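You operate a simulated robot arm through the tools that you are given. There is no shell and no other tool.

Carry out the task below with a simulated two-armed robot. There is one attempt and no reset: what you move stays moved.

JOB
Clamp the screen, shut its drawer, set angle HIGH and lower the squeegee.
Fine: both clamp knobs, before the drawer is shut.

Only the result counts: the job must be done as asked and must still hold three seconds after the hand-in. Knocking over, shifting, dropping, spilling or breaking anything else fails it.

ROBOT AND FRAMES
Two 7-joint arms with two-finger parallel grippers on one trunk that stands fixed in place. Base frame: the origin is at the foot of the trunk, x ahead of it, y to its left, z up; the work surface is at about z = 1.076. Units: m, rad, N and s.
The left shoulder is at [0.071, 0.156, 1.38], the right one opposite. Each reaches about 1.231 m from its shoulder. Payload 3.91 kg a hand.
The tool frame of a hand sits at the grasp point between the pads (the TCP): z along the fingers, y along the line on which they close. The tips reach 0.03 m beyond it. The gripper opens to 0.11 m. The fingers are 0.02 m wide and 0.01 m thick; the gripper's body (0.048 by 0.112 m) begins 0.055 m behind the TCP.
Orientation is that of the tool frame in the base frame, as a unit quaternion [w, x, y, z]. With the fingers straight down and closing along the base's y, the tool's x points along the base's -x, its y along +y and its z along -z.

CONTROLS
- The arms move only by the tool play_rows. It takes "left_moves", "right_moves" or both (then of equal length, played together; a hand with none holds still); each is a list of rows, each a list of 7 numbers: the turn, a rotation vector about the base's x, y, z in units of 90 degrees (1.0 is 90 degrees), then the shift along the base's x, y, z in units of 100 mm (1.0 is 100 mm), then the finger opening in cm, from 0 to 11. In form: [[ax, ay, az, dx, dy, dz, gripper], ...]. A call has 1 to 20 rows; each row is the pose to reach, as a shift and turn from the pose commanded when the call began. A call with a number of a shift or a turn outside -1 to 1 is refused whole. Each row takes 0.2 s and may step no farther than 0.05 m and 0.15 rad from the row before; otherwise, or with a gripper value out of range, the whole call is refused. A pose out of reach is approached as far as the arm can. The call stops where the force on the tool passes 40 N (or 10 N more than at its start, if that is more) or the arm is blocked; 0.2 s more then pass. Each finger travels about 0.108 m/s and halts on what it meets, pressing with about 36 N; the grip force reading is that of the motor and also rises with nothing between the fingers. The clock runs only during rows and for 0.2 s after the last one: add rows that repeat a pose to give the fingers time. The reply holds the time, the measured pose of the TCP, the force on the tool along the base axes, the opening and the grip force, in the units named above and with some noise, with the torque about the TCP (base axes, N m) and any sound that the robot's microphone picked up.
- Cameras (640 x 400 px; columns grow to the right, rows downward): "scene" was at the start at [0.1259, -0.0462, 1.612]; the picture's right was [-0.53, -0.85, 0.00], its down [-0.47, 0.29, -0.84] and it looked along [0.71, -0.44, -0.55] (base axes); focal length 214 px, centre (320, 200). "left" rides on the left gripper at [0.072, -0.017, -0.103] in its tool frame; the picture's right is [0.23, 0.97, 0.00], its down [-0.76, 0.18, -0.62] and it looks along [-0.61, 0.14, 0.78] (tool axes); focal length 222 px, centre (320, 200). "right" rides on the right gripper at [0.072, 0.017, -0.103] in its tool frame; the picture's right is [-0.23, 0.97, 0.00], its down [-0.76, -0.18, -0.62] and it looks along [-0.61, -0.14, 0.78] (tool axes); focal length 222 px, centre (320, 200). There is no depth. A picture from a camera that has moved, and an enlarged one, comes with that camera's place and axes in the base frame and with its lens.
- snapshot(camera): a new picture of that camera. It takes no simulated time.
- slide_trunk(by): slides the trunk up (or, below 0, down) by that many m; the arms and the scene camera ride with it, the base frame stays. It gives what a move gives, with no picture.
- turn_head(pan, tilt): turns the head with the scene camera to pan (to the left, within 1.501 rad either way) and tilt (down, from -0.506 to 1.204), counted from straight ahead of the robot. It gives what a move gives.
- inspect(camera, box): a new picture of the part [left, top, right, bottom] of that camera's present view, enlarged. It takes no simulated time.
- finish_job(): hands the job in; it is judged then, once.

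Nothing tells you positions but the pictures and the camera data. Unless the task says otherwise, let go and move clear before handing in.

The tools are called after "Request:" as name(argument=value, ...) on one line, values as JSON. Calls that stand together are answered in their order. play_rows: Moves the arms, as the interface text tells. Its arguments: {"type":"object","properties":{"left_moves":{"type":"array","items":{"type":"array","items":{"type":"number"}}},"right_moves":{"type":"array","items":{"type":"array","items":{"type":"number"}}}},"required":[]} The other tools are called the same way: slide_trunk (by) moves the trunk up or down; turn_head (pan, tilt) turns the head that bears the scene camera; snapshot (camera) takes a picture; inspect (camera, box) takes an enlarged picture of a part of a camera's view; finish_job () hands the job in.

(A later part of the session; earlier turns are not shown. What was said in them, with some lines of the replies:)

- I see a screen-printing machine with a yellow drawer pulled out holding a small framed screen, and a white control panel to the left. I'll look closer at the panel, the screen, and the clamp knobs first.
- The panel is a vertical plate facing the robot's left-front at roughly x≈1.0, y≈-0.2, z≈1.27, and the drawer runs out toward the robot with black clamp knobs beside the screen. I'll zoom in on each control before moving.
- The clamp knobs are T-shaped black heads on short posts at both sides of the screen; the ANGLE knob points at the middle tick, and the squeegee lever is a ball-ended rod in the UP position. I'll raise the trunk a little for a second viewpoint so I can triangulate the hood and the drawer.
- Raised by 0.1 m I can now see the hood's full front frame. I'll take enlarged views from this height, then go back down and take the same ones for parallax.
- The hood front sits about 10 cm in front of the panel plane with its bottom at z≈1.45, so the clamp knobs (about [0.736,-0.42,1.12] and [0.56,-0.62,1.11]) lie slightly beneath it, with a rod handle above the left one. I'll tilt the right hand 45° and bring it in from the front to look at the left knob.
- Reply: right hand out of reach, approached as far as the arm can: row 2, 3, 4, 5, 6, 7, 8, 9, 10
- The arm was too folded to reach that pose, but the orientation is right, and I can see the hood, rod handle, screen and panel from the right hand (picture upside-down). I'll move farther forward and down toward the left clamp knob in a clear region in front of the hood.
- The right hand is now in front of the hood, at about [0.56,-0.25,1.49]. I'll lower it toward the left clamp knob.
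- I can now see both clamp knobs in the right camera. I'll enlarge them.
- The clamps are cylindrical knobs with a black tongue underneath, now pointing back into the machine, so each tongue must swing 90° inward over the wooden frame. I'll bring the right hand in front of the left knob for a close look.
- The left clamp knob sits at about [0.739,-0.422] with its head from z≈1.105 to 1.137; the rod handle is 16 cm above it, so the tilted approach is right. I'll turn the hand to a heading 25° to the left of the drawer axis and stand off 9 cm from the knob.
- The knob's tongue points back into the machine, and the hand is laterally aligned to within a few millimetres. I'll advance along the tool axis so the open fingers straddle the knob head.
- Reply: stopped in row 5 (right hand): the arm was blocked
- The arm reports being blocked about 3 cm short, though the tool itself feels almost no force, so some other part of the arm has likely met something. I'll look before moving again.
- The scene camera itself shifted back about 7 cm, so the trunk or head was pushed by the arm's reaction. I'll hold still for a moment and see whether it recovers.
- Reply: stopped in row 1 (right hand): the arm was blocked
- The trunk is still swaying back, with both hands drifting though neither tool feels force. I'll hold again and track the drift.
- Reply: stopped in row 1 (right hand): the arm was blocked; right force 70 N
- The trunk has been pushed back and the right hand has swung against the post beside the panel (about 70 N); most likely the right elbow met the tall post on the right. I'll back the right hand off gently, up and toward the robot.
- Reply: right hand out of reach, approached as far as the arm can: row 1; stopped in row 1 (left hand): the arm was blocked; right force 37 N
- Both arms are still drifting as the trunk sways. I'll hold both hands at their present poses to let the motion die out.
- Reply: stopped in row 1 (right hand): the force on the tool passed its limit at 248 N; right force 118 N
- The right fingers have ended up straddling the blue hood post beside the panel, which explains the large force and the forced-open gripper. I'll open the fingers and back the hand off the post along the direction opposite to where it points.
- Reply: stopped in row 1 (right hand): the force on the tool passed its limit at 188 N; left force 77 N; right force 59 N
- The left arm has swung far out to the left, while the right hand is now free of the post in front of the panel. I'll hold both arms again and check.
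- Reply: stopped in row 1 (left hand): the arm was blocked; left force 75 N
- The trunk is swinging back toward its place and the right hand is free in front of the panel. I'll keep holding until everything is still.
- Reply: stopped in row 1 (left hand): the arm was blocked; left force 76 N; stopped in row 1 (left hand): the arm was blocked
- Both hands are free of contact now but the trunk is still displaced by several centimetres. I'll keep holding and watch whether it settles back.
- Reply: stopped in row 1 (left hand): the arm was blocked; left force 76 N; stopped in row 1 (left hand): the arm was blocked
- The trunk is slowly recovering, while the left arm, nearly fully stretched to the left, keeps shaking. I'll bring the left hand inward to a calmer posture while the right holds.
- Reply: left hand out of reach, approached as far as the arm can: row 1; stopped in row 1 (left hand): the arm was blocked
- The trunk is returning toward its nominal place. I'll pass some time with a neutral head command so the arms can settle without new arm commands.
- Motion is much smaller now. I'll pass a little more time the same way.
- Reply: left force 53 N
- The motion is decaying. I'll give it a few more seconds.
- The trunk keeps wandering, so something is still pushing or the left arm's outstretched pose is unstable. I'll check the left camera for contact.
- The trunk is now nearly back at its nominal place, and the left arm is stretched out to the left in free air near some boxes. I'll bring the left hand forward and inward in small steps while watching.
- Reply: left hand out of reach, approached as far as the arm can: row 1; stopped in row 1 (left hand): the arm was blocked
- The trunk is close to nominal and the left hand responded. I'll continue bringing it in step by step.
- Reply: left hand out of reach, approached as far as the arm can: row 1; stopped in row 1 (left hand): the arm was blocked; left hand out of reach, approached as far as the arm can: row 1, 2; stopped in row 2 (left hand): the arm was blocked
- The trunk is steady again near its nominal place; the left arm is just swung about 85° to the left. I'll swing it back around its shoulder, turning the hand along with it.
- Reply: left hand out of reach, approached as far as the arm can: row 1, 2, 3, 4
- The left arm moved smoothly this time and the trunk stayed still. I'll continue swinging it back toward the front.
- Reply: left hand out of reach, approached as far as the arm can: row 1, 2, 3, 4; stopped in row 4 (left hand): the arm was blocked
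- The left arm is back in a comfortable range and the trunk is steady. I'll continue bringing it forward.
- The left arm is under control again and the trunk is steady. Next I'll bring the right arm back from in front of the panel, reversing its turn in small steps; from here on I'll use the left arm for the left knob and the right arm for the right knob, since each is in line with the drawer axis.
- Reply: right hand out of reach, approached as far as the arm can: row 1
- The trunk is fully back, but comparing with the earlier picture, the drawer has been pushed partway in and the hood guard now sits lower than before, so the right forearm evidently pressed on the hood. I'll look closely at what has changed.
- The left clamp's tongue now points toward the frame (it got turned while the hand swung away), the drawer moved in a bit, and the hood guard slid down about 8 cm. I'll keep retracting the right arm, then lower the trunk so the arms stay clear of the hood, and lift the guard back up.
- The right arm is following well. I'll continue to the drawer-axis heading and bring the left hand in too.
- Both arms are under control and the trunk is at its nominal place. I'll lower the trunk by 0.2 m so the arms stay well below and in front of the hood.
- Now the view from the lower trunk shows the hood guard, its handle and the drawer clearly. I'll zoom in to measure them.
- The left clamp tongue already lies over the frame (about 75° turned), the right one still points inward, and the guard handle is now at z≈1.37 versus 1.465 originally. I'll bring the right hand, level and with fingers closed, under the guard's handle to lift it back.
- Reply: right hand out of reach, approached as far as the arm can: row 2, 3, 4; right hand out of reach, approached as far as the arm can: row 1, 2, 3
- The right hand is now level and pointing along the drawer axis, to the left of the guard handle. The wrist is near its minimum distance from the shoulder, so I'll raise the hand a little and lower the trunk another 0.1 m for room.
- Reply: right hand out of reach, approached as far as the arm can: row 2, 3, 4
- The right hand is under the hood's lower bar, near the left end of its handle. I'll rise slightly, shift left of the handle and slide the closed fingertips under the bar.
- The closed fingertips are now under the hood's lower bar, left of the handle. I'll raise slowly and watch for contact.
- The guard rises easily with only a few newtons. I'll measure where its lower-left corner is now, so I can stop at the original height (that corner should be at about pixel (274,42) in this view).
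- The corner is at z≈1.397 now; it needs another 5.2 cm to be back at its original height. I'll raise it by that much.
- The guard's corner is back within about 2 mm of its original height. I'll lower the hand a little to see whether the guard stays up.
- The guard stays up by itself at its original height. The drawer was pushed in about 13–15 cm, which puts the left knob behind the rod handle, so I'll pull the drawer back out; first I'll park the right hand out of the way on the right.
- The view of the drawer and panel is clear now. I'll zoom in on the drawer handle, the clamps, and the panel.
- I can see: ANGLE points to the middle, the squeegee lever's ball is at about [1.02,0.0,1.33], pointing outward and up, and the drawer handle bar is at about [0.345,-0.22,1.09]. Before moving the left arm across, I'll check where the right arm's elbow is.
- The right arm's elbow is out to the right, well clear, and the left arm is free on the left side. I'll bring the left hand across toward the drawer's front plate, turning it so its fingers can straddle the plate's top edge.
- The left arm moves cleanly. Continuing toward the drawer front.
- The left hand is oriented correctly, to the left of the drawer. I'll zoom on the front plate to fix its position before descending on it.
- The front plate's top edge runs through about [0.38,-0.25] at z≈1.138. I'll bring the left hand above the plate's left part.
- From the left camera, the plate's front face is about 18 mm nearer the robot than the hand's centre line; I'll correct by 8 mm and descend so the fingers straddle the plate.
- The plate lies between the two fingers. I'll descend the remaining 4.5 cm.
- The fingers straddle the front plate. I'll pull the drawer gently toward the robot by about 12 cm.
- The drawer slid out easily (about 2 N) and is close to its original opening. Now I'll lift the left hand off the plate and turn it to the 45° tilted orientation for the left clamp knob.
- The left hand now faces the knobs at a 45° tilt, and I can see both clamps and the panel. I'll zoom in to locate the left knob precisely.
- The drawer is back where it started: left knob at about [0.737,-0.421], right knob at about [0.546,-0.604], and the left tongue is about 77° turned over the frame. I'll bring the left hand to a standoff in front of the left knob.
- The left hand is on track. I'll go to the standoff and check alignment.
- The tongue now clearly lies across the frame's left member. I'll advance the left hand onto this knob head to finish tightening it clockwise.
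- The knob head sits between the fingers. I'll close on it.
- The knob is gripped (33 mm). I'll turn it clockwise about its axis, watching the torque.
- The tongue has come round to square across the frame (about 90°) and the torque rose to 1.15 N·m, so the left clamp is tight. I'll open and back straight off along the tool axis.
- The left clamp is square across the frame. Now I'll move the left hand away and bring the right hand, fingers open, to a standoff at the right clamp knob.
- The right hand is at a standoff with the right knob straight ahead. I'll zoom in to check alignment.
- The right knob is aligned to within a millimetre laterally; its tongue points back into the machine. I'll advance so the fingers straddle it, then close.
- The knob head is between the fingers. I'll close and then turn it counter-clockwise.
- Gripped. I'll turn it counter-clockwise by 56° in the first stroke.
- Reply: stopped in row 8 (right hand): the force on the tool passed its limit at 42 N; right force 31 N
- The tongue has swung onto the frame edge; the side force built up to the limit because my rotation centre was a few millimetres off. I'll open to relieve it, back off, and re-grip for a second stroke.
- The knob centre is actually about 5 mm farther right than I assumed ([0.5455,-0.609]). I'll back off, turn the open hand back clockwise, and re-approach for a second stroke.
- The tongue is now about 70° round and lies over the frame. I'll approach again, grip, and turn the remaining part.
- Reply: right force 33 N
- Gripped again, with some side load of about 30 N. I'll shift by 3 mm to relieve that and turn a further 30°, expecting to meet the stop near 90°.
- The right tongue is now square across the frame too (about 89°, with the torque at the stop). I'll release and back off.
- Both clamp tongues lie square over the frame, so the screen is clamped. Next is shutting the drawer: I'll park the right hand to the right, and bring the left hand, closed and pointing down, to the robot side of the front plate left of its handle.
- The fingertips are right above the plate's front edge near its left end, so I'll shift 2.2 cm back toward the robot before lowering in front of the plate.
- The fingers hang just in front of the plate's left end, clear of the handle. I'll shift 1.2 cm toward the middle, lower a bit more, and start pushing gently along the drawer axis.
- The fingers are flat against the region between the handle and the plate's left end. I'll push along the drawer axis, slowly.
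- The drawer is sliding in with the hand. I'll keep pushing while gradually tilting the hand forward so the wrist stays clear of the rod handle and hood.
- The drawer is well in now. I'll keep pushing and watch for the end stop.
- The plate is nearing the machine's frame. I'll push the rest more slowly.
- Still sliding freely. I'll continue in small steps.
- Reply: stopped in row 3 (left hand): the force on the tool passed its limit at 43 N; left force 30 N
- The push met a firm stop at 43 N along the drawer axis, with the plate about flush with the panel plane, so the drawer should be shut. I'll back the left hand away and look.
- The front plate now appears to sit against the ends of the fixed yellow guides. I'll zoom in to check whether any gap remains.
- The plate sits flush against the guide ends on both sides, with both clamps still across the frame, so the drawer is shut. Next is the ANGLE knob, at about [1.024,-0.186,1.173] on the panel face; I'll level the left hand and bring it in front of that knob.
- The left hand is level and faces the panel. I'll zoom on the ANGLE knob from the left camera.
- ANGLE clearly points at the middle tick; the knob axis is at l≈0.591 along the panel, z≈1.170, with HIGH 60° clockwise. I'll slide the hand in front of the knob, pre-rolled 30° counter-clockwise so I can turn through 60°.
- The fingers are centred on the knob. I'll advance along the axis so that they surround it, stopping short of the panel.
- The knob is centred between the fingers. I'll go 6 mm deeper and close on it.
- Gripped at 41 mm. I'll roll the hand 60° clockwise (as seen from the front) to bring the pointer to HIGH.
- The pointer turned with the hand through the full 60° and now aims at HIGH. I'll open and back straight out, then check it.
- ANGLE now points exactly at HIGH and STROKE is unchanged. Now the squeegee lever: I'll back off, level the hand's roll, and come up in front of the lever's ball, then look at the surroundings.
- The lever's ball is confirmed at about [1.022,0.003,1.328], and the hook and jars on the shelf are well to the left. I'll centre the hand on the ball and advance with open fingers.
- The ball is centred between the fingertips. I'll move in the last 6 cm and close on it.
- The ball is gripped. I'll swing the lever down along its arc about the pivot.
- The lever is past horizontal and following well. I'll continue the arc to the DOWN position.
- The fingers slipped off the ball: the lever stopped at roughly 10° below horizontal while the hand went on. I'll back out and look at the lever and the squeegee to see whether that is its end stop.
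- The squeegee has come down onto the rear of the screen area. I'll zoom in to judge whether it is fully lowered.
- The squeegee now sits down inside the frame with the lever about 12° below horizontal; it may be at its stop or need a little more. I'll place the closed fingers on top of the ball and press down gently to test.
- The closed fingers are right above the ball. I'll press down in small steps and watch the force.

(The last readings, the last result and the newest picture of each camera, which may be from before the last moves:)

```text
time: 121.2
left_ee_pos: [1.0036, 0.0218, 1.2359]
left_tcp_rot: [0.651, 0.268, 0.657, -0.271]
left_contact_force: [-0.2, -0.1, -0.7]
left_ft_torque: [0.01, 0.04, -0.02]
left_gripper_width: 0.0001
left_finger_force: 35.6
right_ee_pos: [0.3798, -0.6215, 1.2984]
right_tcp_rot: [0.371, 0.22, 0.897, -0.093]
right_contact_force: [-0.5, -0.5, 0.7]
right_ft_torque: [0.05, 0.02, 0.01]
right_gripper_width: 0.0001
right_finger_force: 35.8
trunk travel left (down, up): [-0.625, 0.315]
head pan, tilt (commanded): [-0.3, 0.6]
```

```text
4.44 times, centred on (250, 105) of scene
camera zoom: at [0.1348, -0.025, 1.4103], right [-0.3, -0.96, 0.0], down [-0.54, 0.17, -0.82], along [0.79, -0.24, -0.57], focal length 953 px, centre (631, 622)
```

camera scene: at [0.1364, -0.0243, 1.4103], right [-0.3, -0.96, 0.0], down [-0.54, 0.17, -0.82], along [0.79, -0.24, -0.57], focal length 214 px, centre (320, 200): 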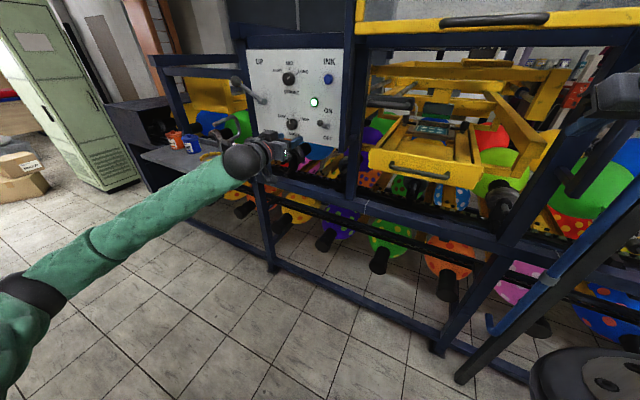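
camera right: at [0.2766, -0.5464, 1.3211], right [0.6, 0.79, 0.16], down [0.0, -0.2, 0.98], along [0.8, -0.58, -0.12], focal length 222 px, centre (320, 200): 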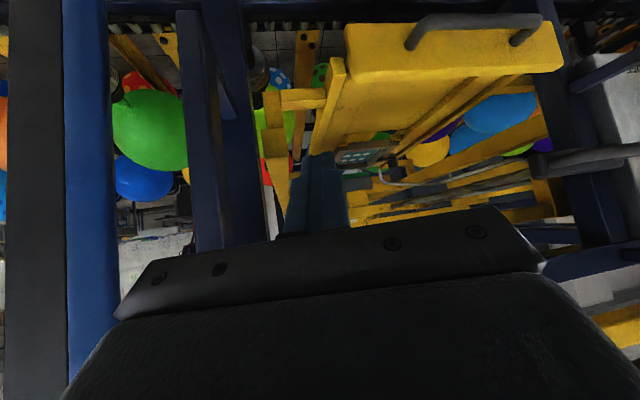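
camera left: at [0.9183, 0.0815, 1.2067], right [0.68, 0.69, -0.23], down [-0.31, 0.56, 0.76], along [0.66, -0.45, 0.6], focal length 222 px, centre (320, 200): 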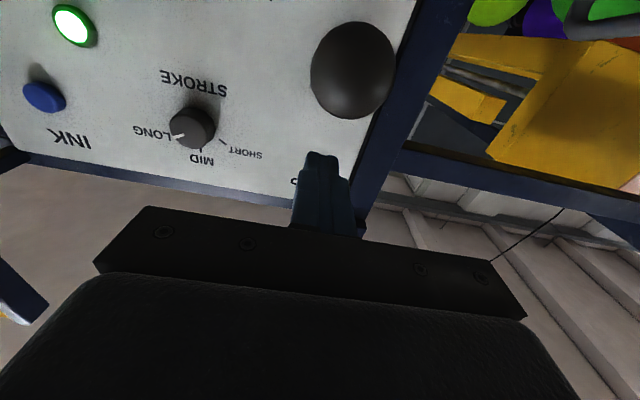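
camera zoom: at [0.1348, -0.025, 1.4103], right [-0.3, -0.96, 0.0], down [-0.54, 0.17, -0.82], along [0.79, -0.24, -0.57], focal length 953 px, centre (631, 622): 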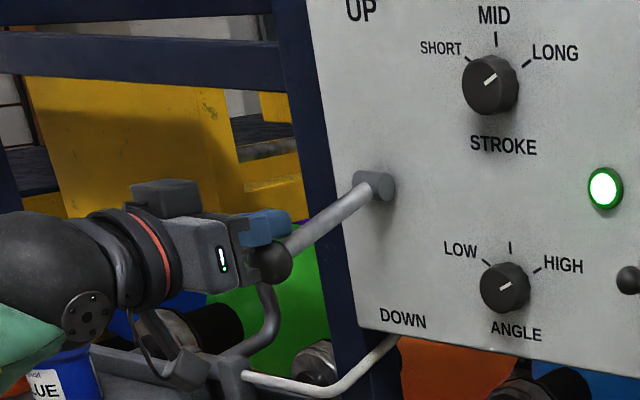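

The lever moves on with almost no force, so it is not at its stop yet. I'll keep pressing it down, following its arc inward, until it resists.

Request:
play_rows(left_moves=[[0, 0, 0, 0.02, -0.02, -0.08, 0], [0, 0, 0, 0.05, -0.05, -0.16, 0], [0, 0, 0, 0.09, -0.09, -0.24, 0], [0, 0, 0, 0.12, -0.12, -0.32, 0], [0, 0, 0, 0.15, -0.15, -0.38, 0]])

Request:
inspect(camera="scene", box=[200, 60, 300, 150])

Request:
inspect(camera="scene", box=[395, 95, 475, 155])

```text
time: 122.3
left_ee_pos: [1.0181, 0.0076, 1.1987]
left_tcp_rot: [0.652, 0.267, 0.657, -0.27]
left_contact_force: [0.1, 2.1, 1.6]
left_ft_torque: [-0.02, -0.06, 0.02]
left_gripper_width: 0.0003
left_finger_force: 35.7
right_ee_pos: [0.3796, -0.6209, 1.2973]
right_tcp_rot: [0.372, 0.221, 0.897, -0.093]
right_contact_force: [0.5, -0.2, -0.2]
right_ft_torque: [0.01, -0.02, -0.01]
right_gripper_width: 0.0
right_finger_force: 36.1
trunk travel left (down, up): [-0.625, 0.315]
head pan, tilt (commanded): [-0.3, 0.6]
```

```text
4.44 times, centred on (250, 105) of scene
camera zoom: at [0.1345, -0.0248, 1.4104], right [-0.3, -0.96, 0.0], down [-0.54, 0.17, -0.83], along [0.79, -0.24, -0.57], focal length 953 px, centre (631, 622)
```

zoom: 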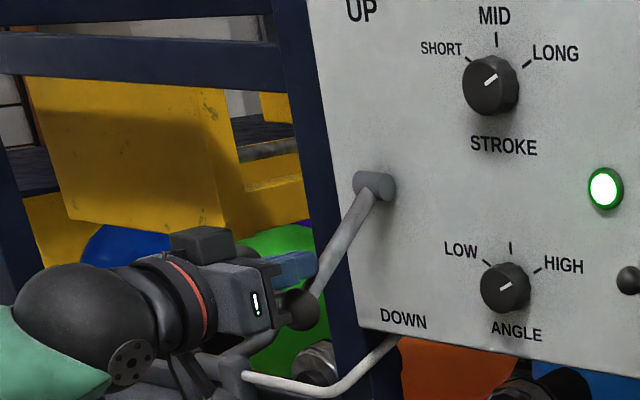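

```text
6.67 times, centred on (435, 125) of scene
camera zoom: at [0.1345, -0.0248, 1.4104], right [-0.3, -0.96, 0.0], down [-0.54, 0.17, -0.83], along [0.79, -0.24, -0.57], focal length 1430 px, centre (-447, 700)
```

zoom: 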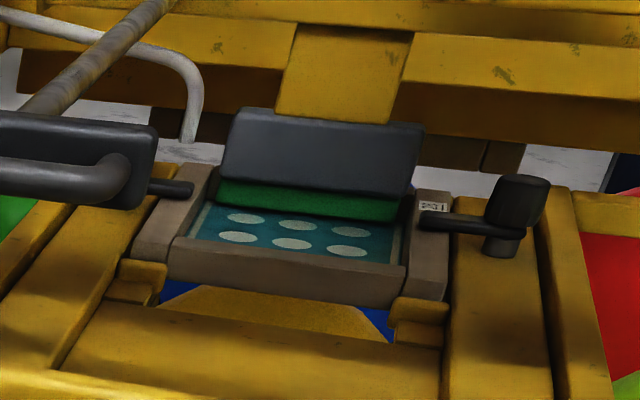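

The lever is now about 38° below horizontal, mirror-image of its UP position. I'll press slightly further to confirm it is at its stop.

Request:
play_rows(left_moves=[[0, 0, 0, 0.02, -0.02, -0.05, 0], [0, 0, 0, 0.04, -0.04, -0.1, 0], [0, 0, 0, 0.06, -0.06, -0.15, 0], [0, 0, 0, 0.08, -0.08, -0.2, 0]])

Request:
inspect(camera="scene", box=[200, 60, 300, 150])

```text
time: 123.0
left_ee_pos: [1.02, 0.0054, 1.2001]
left_tcp_rot: [0.657, 0.267, 0.65, -0.272]
left_contact_force: [-20.7, 18.1, 18.7]
left_ft_torque: [-0.23, -0.16, -0.07]
left_gripper_width: 0.0
left_finger_force: 35.8
right_ee_pos: [0.3752, -0.6203, 1.298]
right_tcp_rot: [0.372, 0.222, 0.896, -0.094]
right_contact_force: [0.4, -0.6, 0.3]
right_ft_torque: [-0.02, 0.01, -0.02]
right_gripper_width: 0.0
right_finger_force: 35.3
trunk travel left (down, up): [-0.625, 0.315]
head pan, tilt (commanded): [-0.3, 0.6]
stopped in row 3 (left hand): the force on the tool passed its limit at 42 N (the readings are from after the stop); the commanded pose is now the measured one
```

```text
4.44 times, centred on (250, 105) of scene
camera zoom: at [0.1318, -0.023, 1.4107], right [-0.29, -0.96, 0.0], down [-0.54, 0.17, -0.83], along [0.79, -0.24, -0.56], focal length 953 px, centre (631, 622)
```

zoom: 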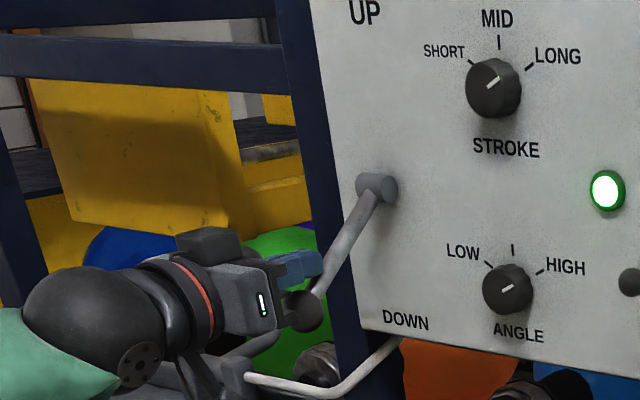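

The lever is firmly against its DOWN stop (42 N). I'll lift off and back away, then verify that it stays.

Request:
play_rows(left_moves=[[0, 0, 0, -0.05, 0.05, 0.1, 0], [0, 0, 0, -0.2, 0.2, 0.15, 0], [0, 0, 0, -0.4, 0.4, 0.2, 0], [0, 0, 0, -0.6, 0.6, 0.25, 0], [0, 0, 0, -0.8, 0.8, 0.3, 0]])

Request:
play_rows(left_moves=[[0, 0, 0, -0.25, 0.25, 0.1, 0], [0, 0, 0, -0.5, 0.5, 0.2, 0], [0, 0, 0, -0.75, 0.75, 0.3, 0], [0, 0, 0, -1.0, 1.0, 0.4, 0]])

Request:
snapshot(camera="scene")

Request:
inspect(camera="scene", box=[200, 40, 360, 160])

Request:
inspect(camera="scene", box=[360, 80, 500, 190])

Request:
snapshot(camera="left")

```text
time: 124.2
left_ee_pos: [0.9408, 0.0839, 1.2244]
left_tcp_rot: [0.654, 0.267, 0.653, -0.272]
left_contact_force: [0.1, 0.0, -0.4]
left_ft_torque: [0.02, 0.02, 0.02]
left_gripper_width: 0.0
left_finger_force: 36.2
right_ee_pos: [0.3777, -0.6211, 1.2995]
right_tcp_rot: [0.371, 0.222, 0.897, -0.094]
right_contact_force: [0.1, 0.7, 0.2]
right_ft_torque: [-0.01, -0.02, -0.01]
right_gripper_width: 0.0001
right_finger_force: 36.1
trunk travel left (down, up): [-0.625, 0.315]
head pan, tilt (commanded): [-0.3, 0.6]
```

```text
time: 125.2
left_ee_pos: [0.841, 0.1832, 1.2624]
left_tcp_rot: [0.654, 0.268, 0.653, -0.272]
left_contact_force: [-0.2, 0.1, 0.7]
left_ft_torque: [0.02, -0.05, -0.01]
left_gripper_width: 0.0002
left_finger_force: 36.0
right_ee_pos: [0.3763, -0.6214, 1.2994]
right_tcp_rot: [0.372, 0.222, 0.896, -0.095]
right_contact_force: [0.3, 0.5, 0.6]
right_ft_torque: [-0.01, -0.02, 0.03]
right_gripper_width: 0.0
right_finger_force: 35.6
trunk travel left (down, up): [-0.625, 0.315]
head pan, tilt (commanded): [-0.3, 0.6]
```

```text
taken
camera scene: at [0.1333, -0.024, 1.4105], right [-0.3, -0.96, 0.0], down [-0.54, 0.17, -0.83], along [0.79, -0.24, -0.56], focal length 214 px, centre (320, 200)
```

scene: 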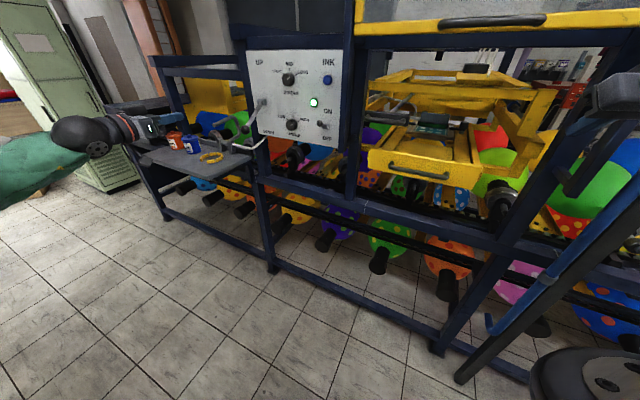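

```text
3.33 times, centred on (280, 100) of scene
camera zoom: at [0.1333, -0.024, 1.4105], right [-0.3, -0.96, 0.0], down [-0.54, 0.17, -0.83], along [0.79, -0.24, -0.56], focal length 715 px, centre (453, 533)
```

zoom: 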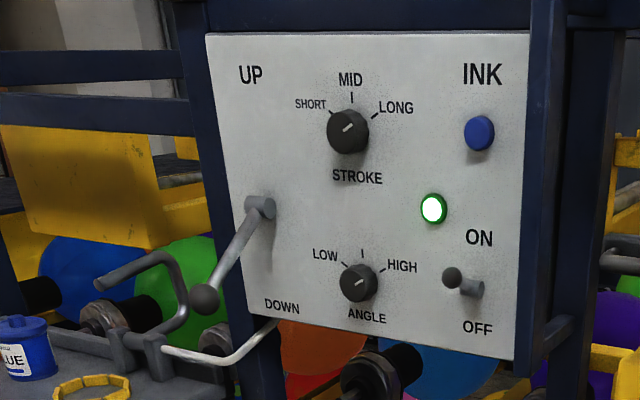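

```text
3.64 times, centred on (430, 135) of scene
camera zoom: at [0.1333, -0.024, 1.4105], right [-0.3, -0.96, 0.0], down [-0.54, 0.17, -0.83], along [0.79, -0.24, -0.56], focal length 780 px, centre (-80, 436)
```

zoom: 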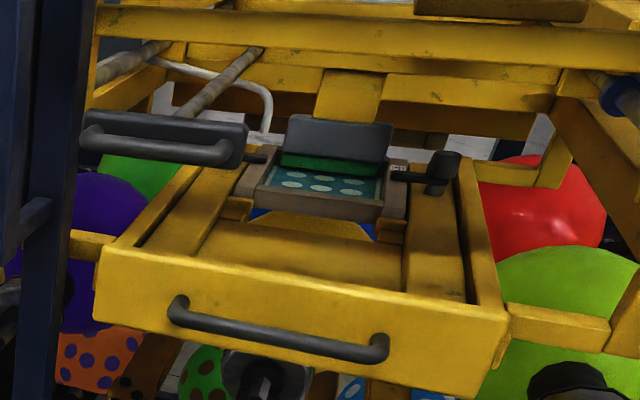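

```text
taken
camera left: at [0.7565, 0.2425, 1.1896], right [0.69, 0.69, -0.23], down [-0.32, 0.57, 0.76], along [0.65, -0.45, 0.61], focal length 222 px, centre (320, 200)
```

left: 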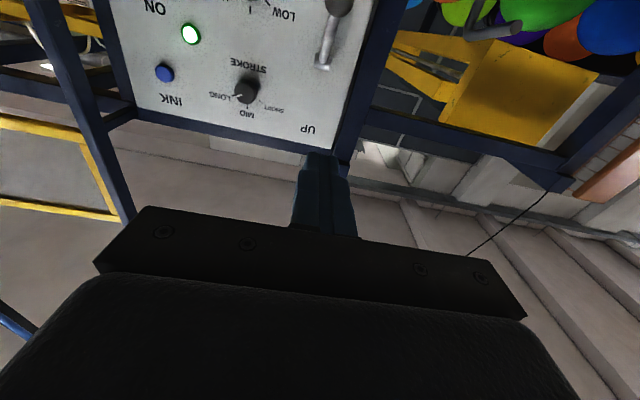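

Everything is in its asked state: lever at DOWN and holding, ANGLE at HIGH, drawer flush, squeegee carriage down. I'll move both hands a bit further clear and then re-check the guard height and the rest from the earlier viewpoint.

Request:
play_rows(left_moves=[[0, 0, 0, -0.25, 0.25, 0.05, 3], [0, 0, 0, -0.5, 0.5, 0.1, 3], [0, 0, 0, -0.75, 0.75, 0.15, 3], [0, 0, 0, -1.0, 1.0, 0.2, 3]], right_moves=[[0, 0, 0, -0.15, 0.1, 0.05, 3], [0, 0, 0, -0.3, 0.2, 0.1, 3], [0, 0, 0, -0.45, 0.3, 0.15, 3], [0, 0, 0, -0.6, 0.4, 0.2, 3]])

Request:
turn_head(pan=-0.56, tilt=0.581)

Request:
snapshot(camera="scene")

Request:
inspect(camera="scene", box=[250, 20, 330, 90])

Request:
inspect(camera="scene", box=[290, 70, 450, 190])

Request:
inspect(camera="scene", box=[140, 50, 290, 180])

```text
time: 126.2
left_ee_pos: [0.7412, 0.2821, 1.2839]
left_tcp_rot: [0.655, 0.267, 0.653, -0.272]
left_contact_force: [-0.6, -0.1, -0.3]
left_ft_torque: [0.04, 0.01, -0.01]
left_gripper_width: 0.0301
left_finger_force: 0.1
right_ee_pos: [0.3169, -0.5789, 1.3204]
right_tcp_rot: [0.372, 0.222, 0.896, -0.094]
right_contact_force: [-0.8, 0.7, 0.4]
right_ft_torque: [0.02, 0.01, -0.01]
right_gripper_width: 0.0304
right_finger_force: 0.1
trunk travel left (down, up): [-0.625, 0.315]
head pan, tilt (commanded): [-0.3, 0.6]
```

```text
time: 127.0
left_ee_pos: [0.7446, 0.2823, 1.2819]
left_tcp_rot: [0.654, 0.268, 0.654, -0.27]
left_contact_force: [-0.2, -0.3, 0.4]
left_ft_torque: [-0.03, -0.02, -0.01]
left_gripper_width: 0.0301
left_finger_force: 0.1
right_ee_pos: [0.3182, -0.58, 1.3184]
right_tcp_rot: [0.371, 0.221, 0.897, -0.094]
right_contact_force: [-0.5, 0.1, -0.1]
right_ft_torque: [0.01, 0.0, -0.02]
right_gripper_width: 0.03
right_finger_force: 0.2
trunk travel left (down, up): [-0.625, 0.315]
head pan, tilt (commanded): [-0.56, 0.581]
```

```text
taken
camera scene: at [0.1257, -0.0459, 1.412], right [-0.53, -0.85, 0.0], down [-0.47, 0.29, -0.84], along [0.71, -0.44, -0.55], focal length 214 px, centre (320, 200)
```

scene: 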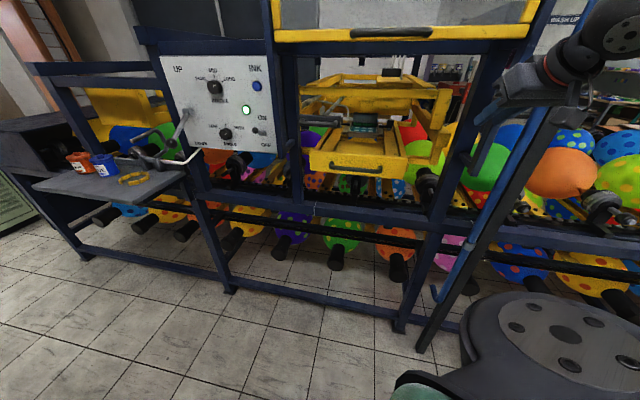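

```text
5.71 times, centred on (290, 55) of scene
camera zoom: at [0.1257, -0.0459, 1.412], right [-0.53, -0.85, 0.0], down [-0.47, 0.29, -0.84], along [0.71, -0.44, -0.55], focal length 1226 px, centre (491, 1029)
```

zoom: 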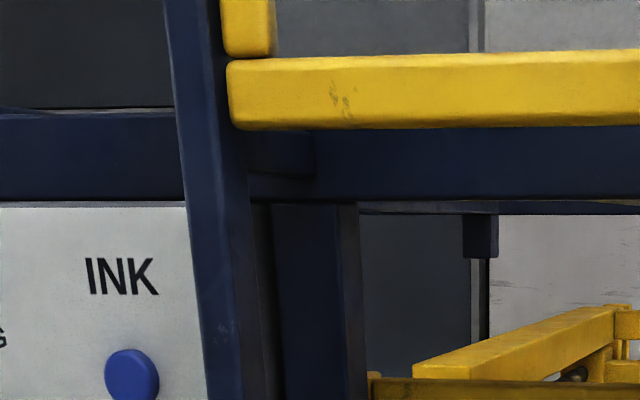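

```text
3.33 times, centred on (370, 130) of scene
camera zoom: at [0.1257, -0.0459, 1.412], right [-0.53, -0.85, 0.0], down [-0.47, 0.29, -0.84], along [0.71, -0.44, -0.55], focal length 715 px, centre (153, 433)
```

zoom: 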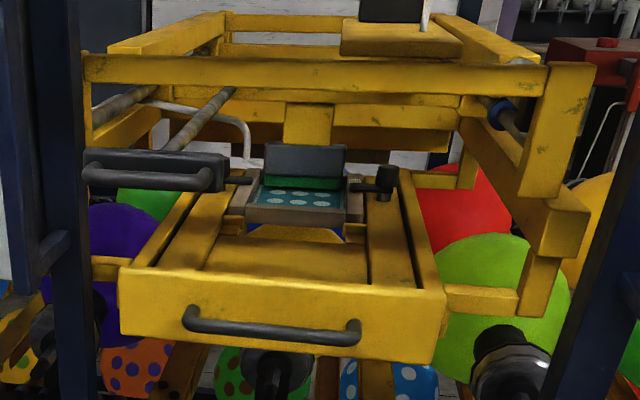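

```text
3.08 times, centred on (215, 115) of scene
camera zoom: at [0.1257, -0.0459, 1.412], right [-0.53, -0.85, 0.0], down [-0.47, 0.29, -0.84], along [0.71, -0.44, -0.55], focal length 660 px, centre (643, 462)
```

zoom: 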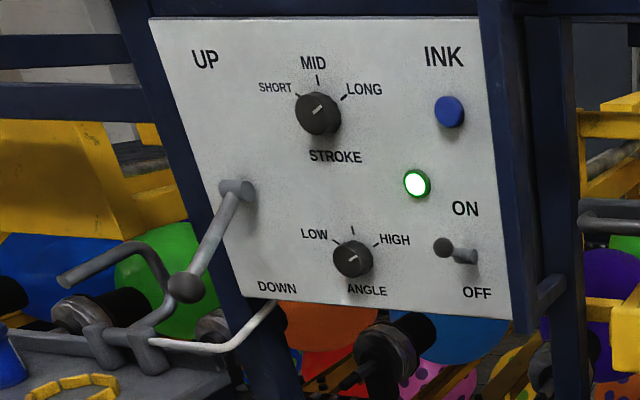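

The guard is at its original height. The drawer plate sits flush with both clamps across the frame, ANGLE reads HIGH, the lever stays DOWN with the squeegee lowered, and both hands are clear. Handing the job in.

Request:
finish_job()

```text
The job is handed in.
```

I've handed the job in. At my last look, everything you asked for was in place, but there was a serious collision along the way that may count against it.

**Final state:**
- **Clamps:** both knobs are turned to their stops, with the tongues square across the screen frame. I finished them while the drawer was still open.
- **Drawer:** pushed in until it met a firm stop (43 N). The front plate sits flush against the guide ends.
- **Angle:** the pointer lines up with the HIGH tick. The other panel controls look unchanged.
- **Squeegee:** the lever is against its DOWN stop and stayed there after I let go, with the squeegee lowered onto the screen.

**What went wrong:**
- **Collision:** early on, the right arm was blocked, probably by its forearm pressing on the hood guard. The trunk was pushed back and both arms swung out of control for several seconds. The right hand hit the machine, with forces up to 248 N.
- **What moved:** the guard slid down about 9 cm, the drawer was pushed partway in, and the left clamp was turned most of the way. I lifted the guard back to within about 2 mm of its original height and pulled the drawer back out before finishing the clamps.
- **Not checked:** the left arm swung out close to a stack of boxes and a chair, with force readings up to about 70 N. These may have come from the swing itself. The boxes looked undisturbed in later pictures, but I had no earlier view to compare with.
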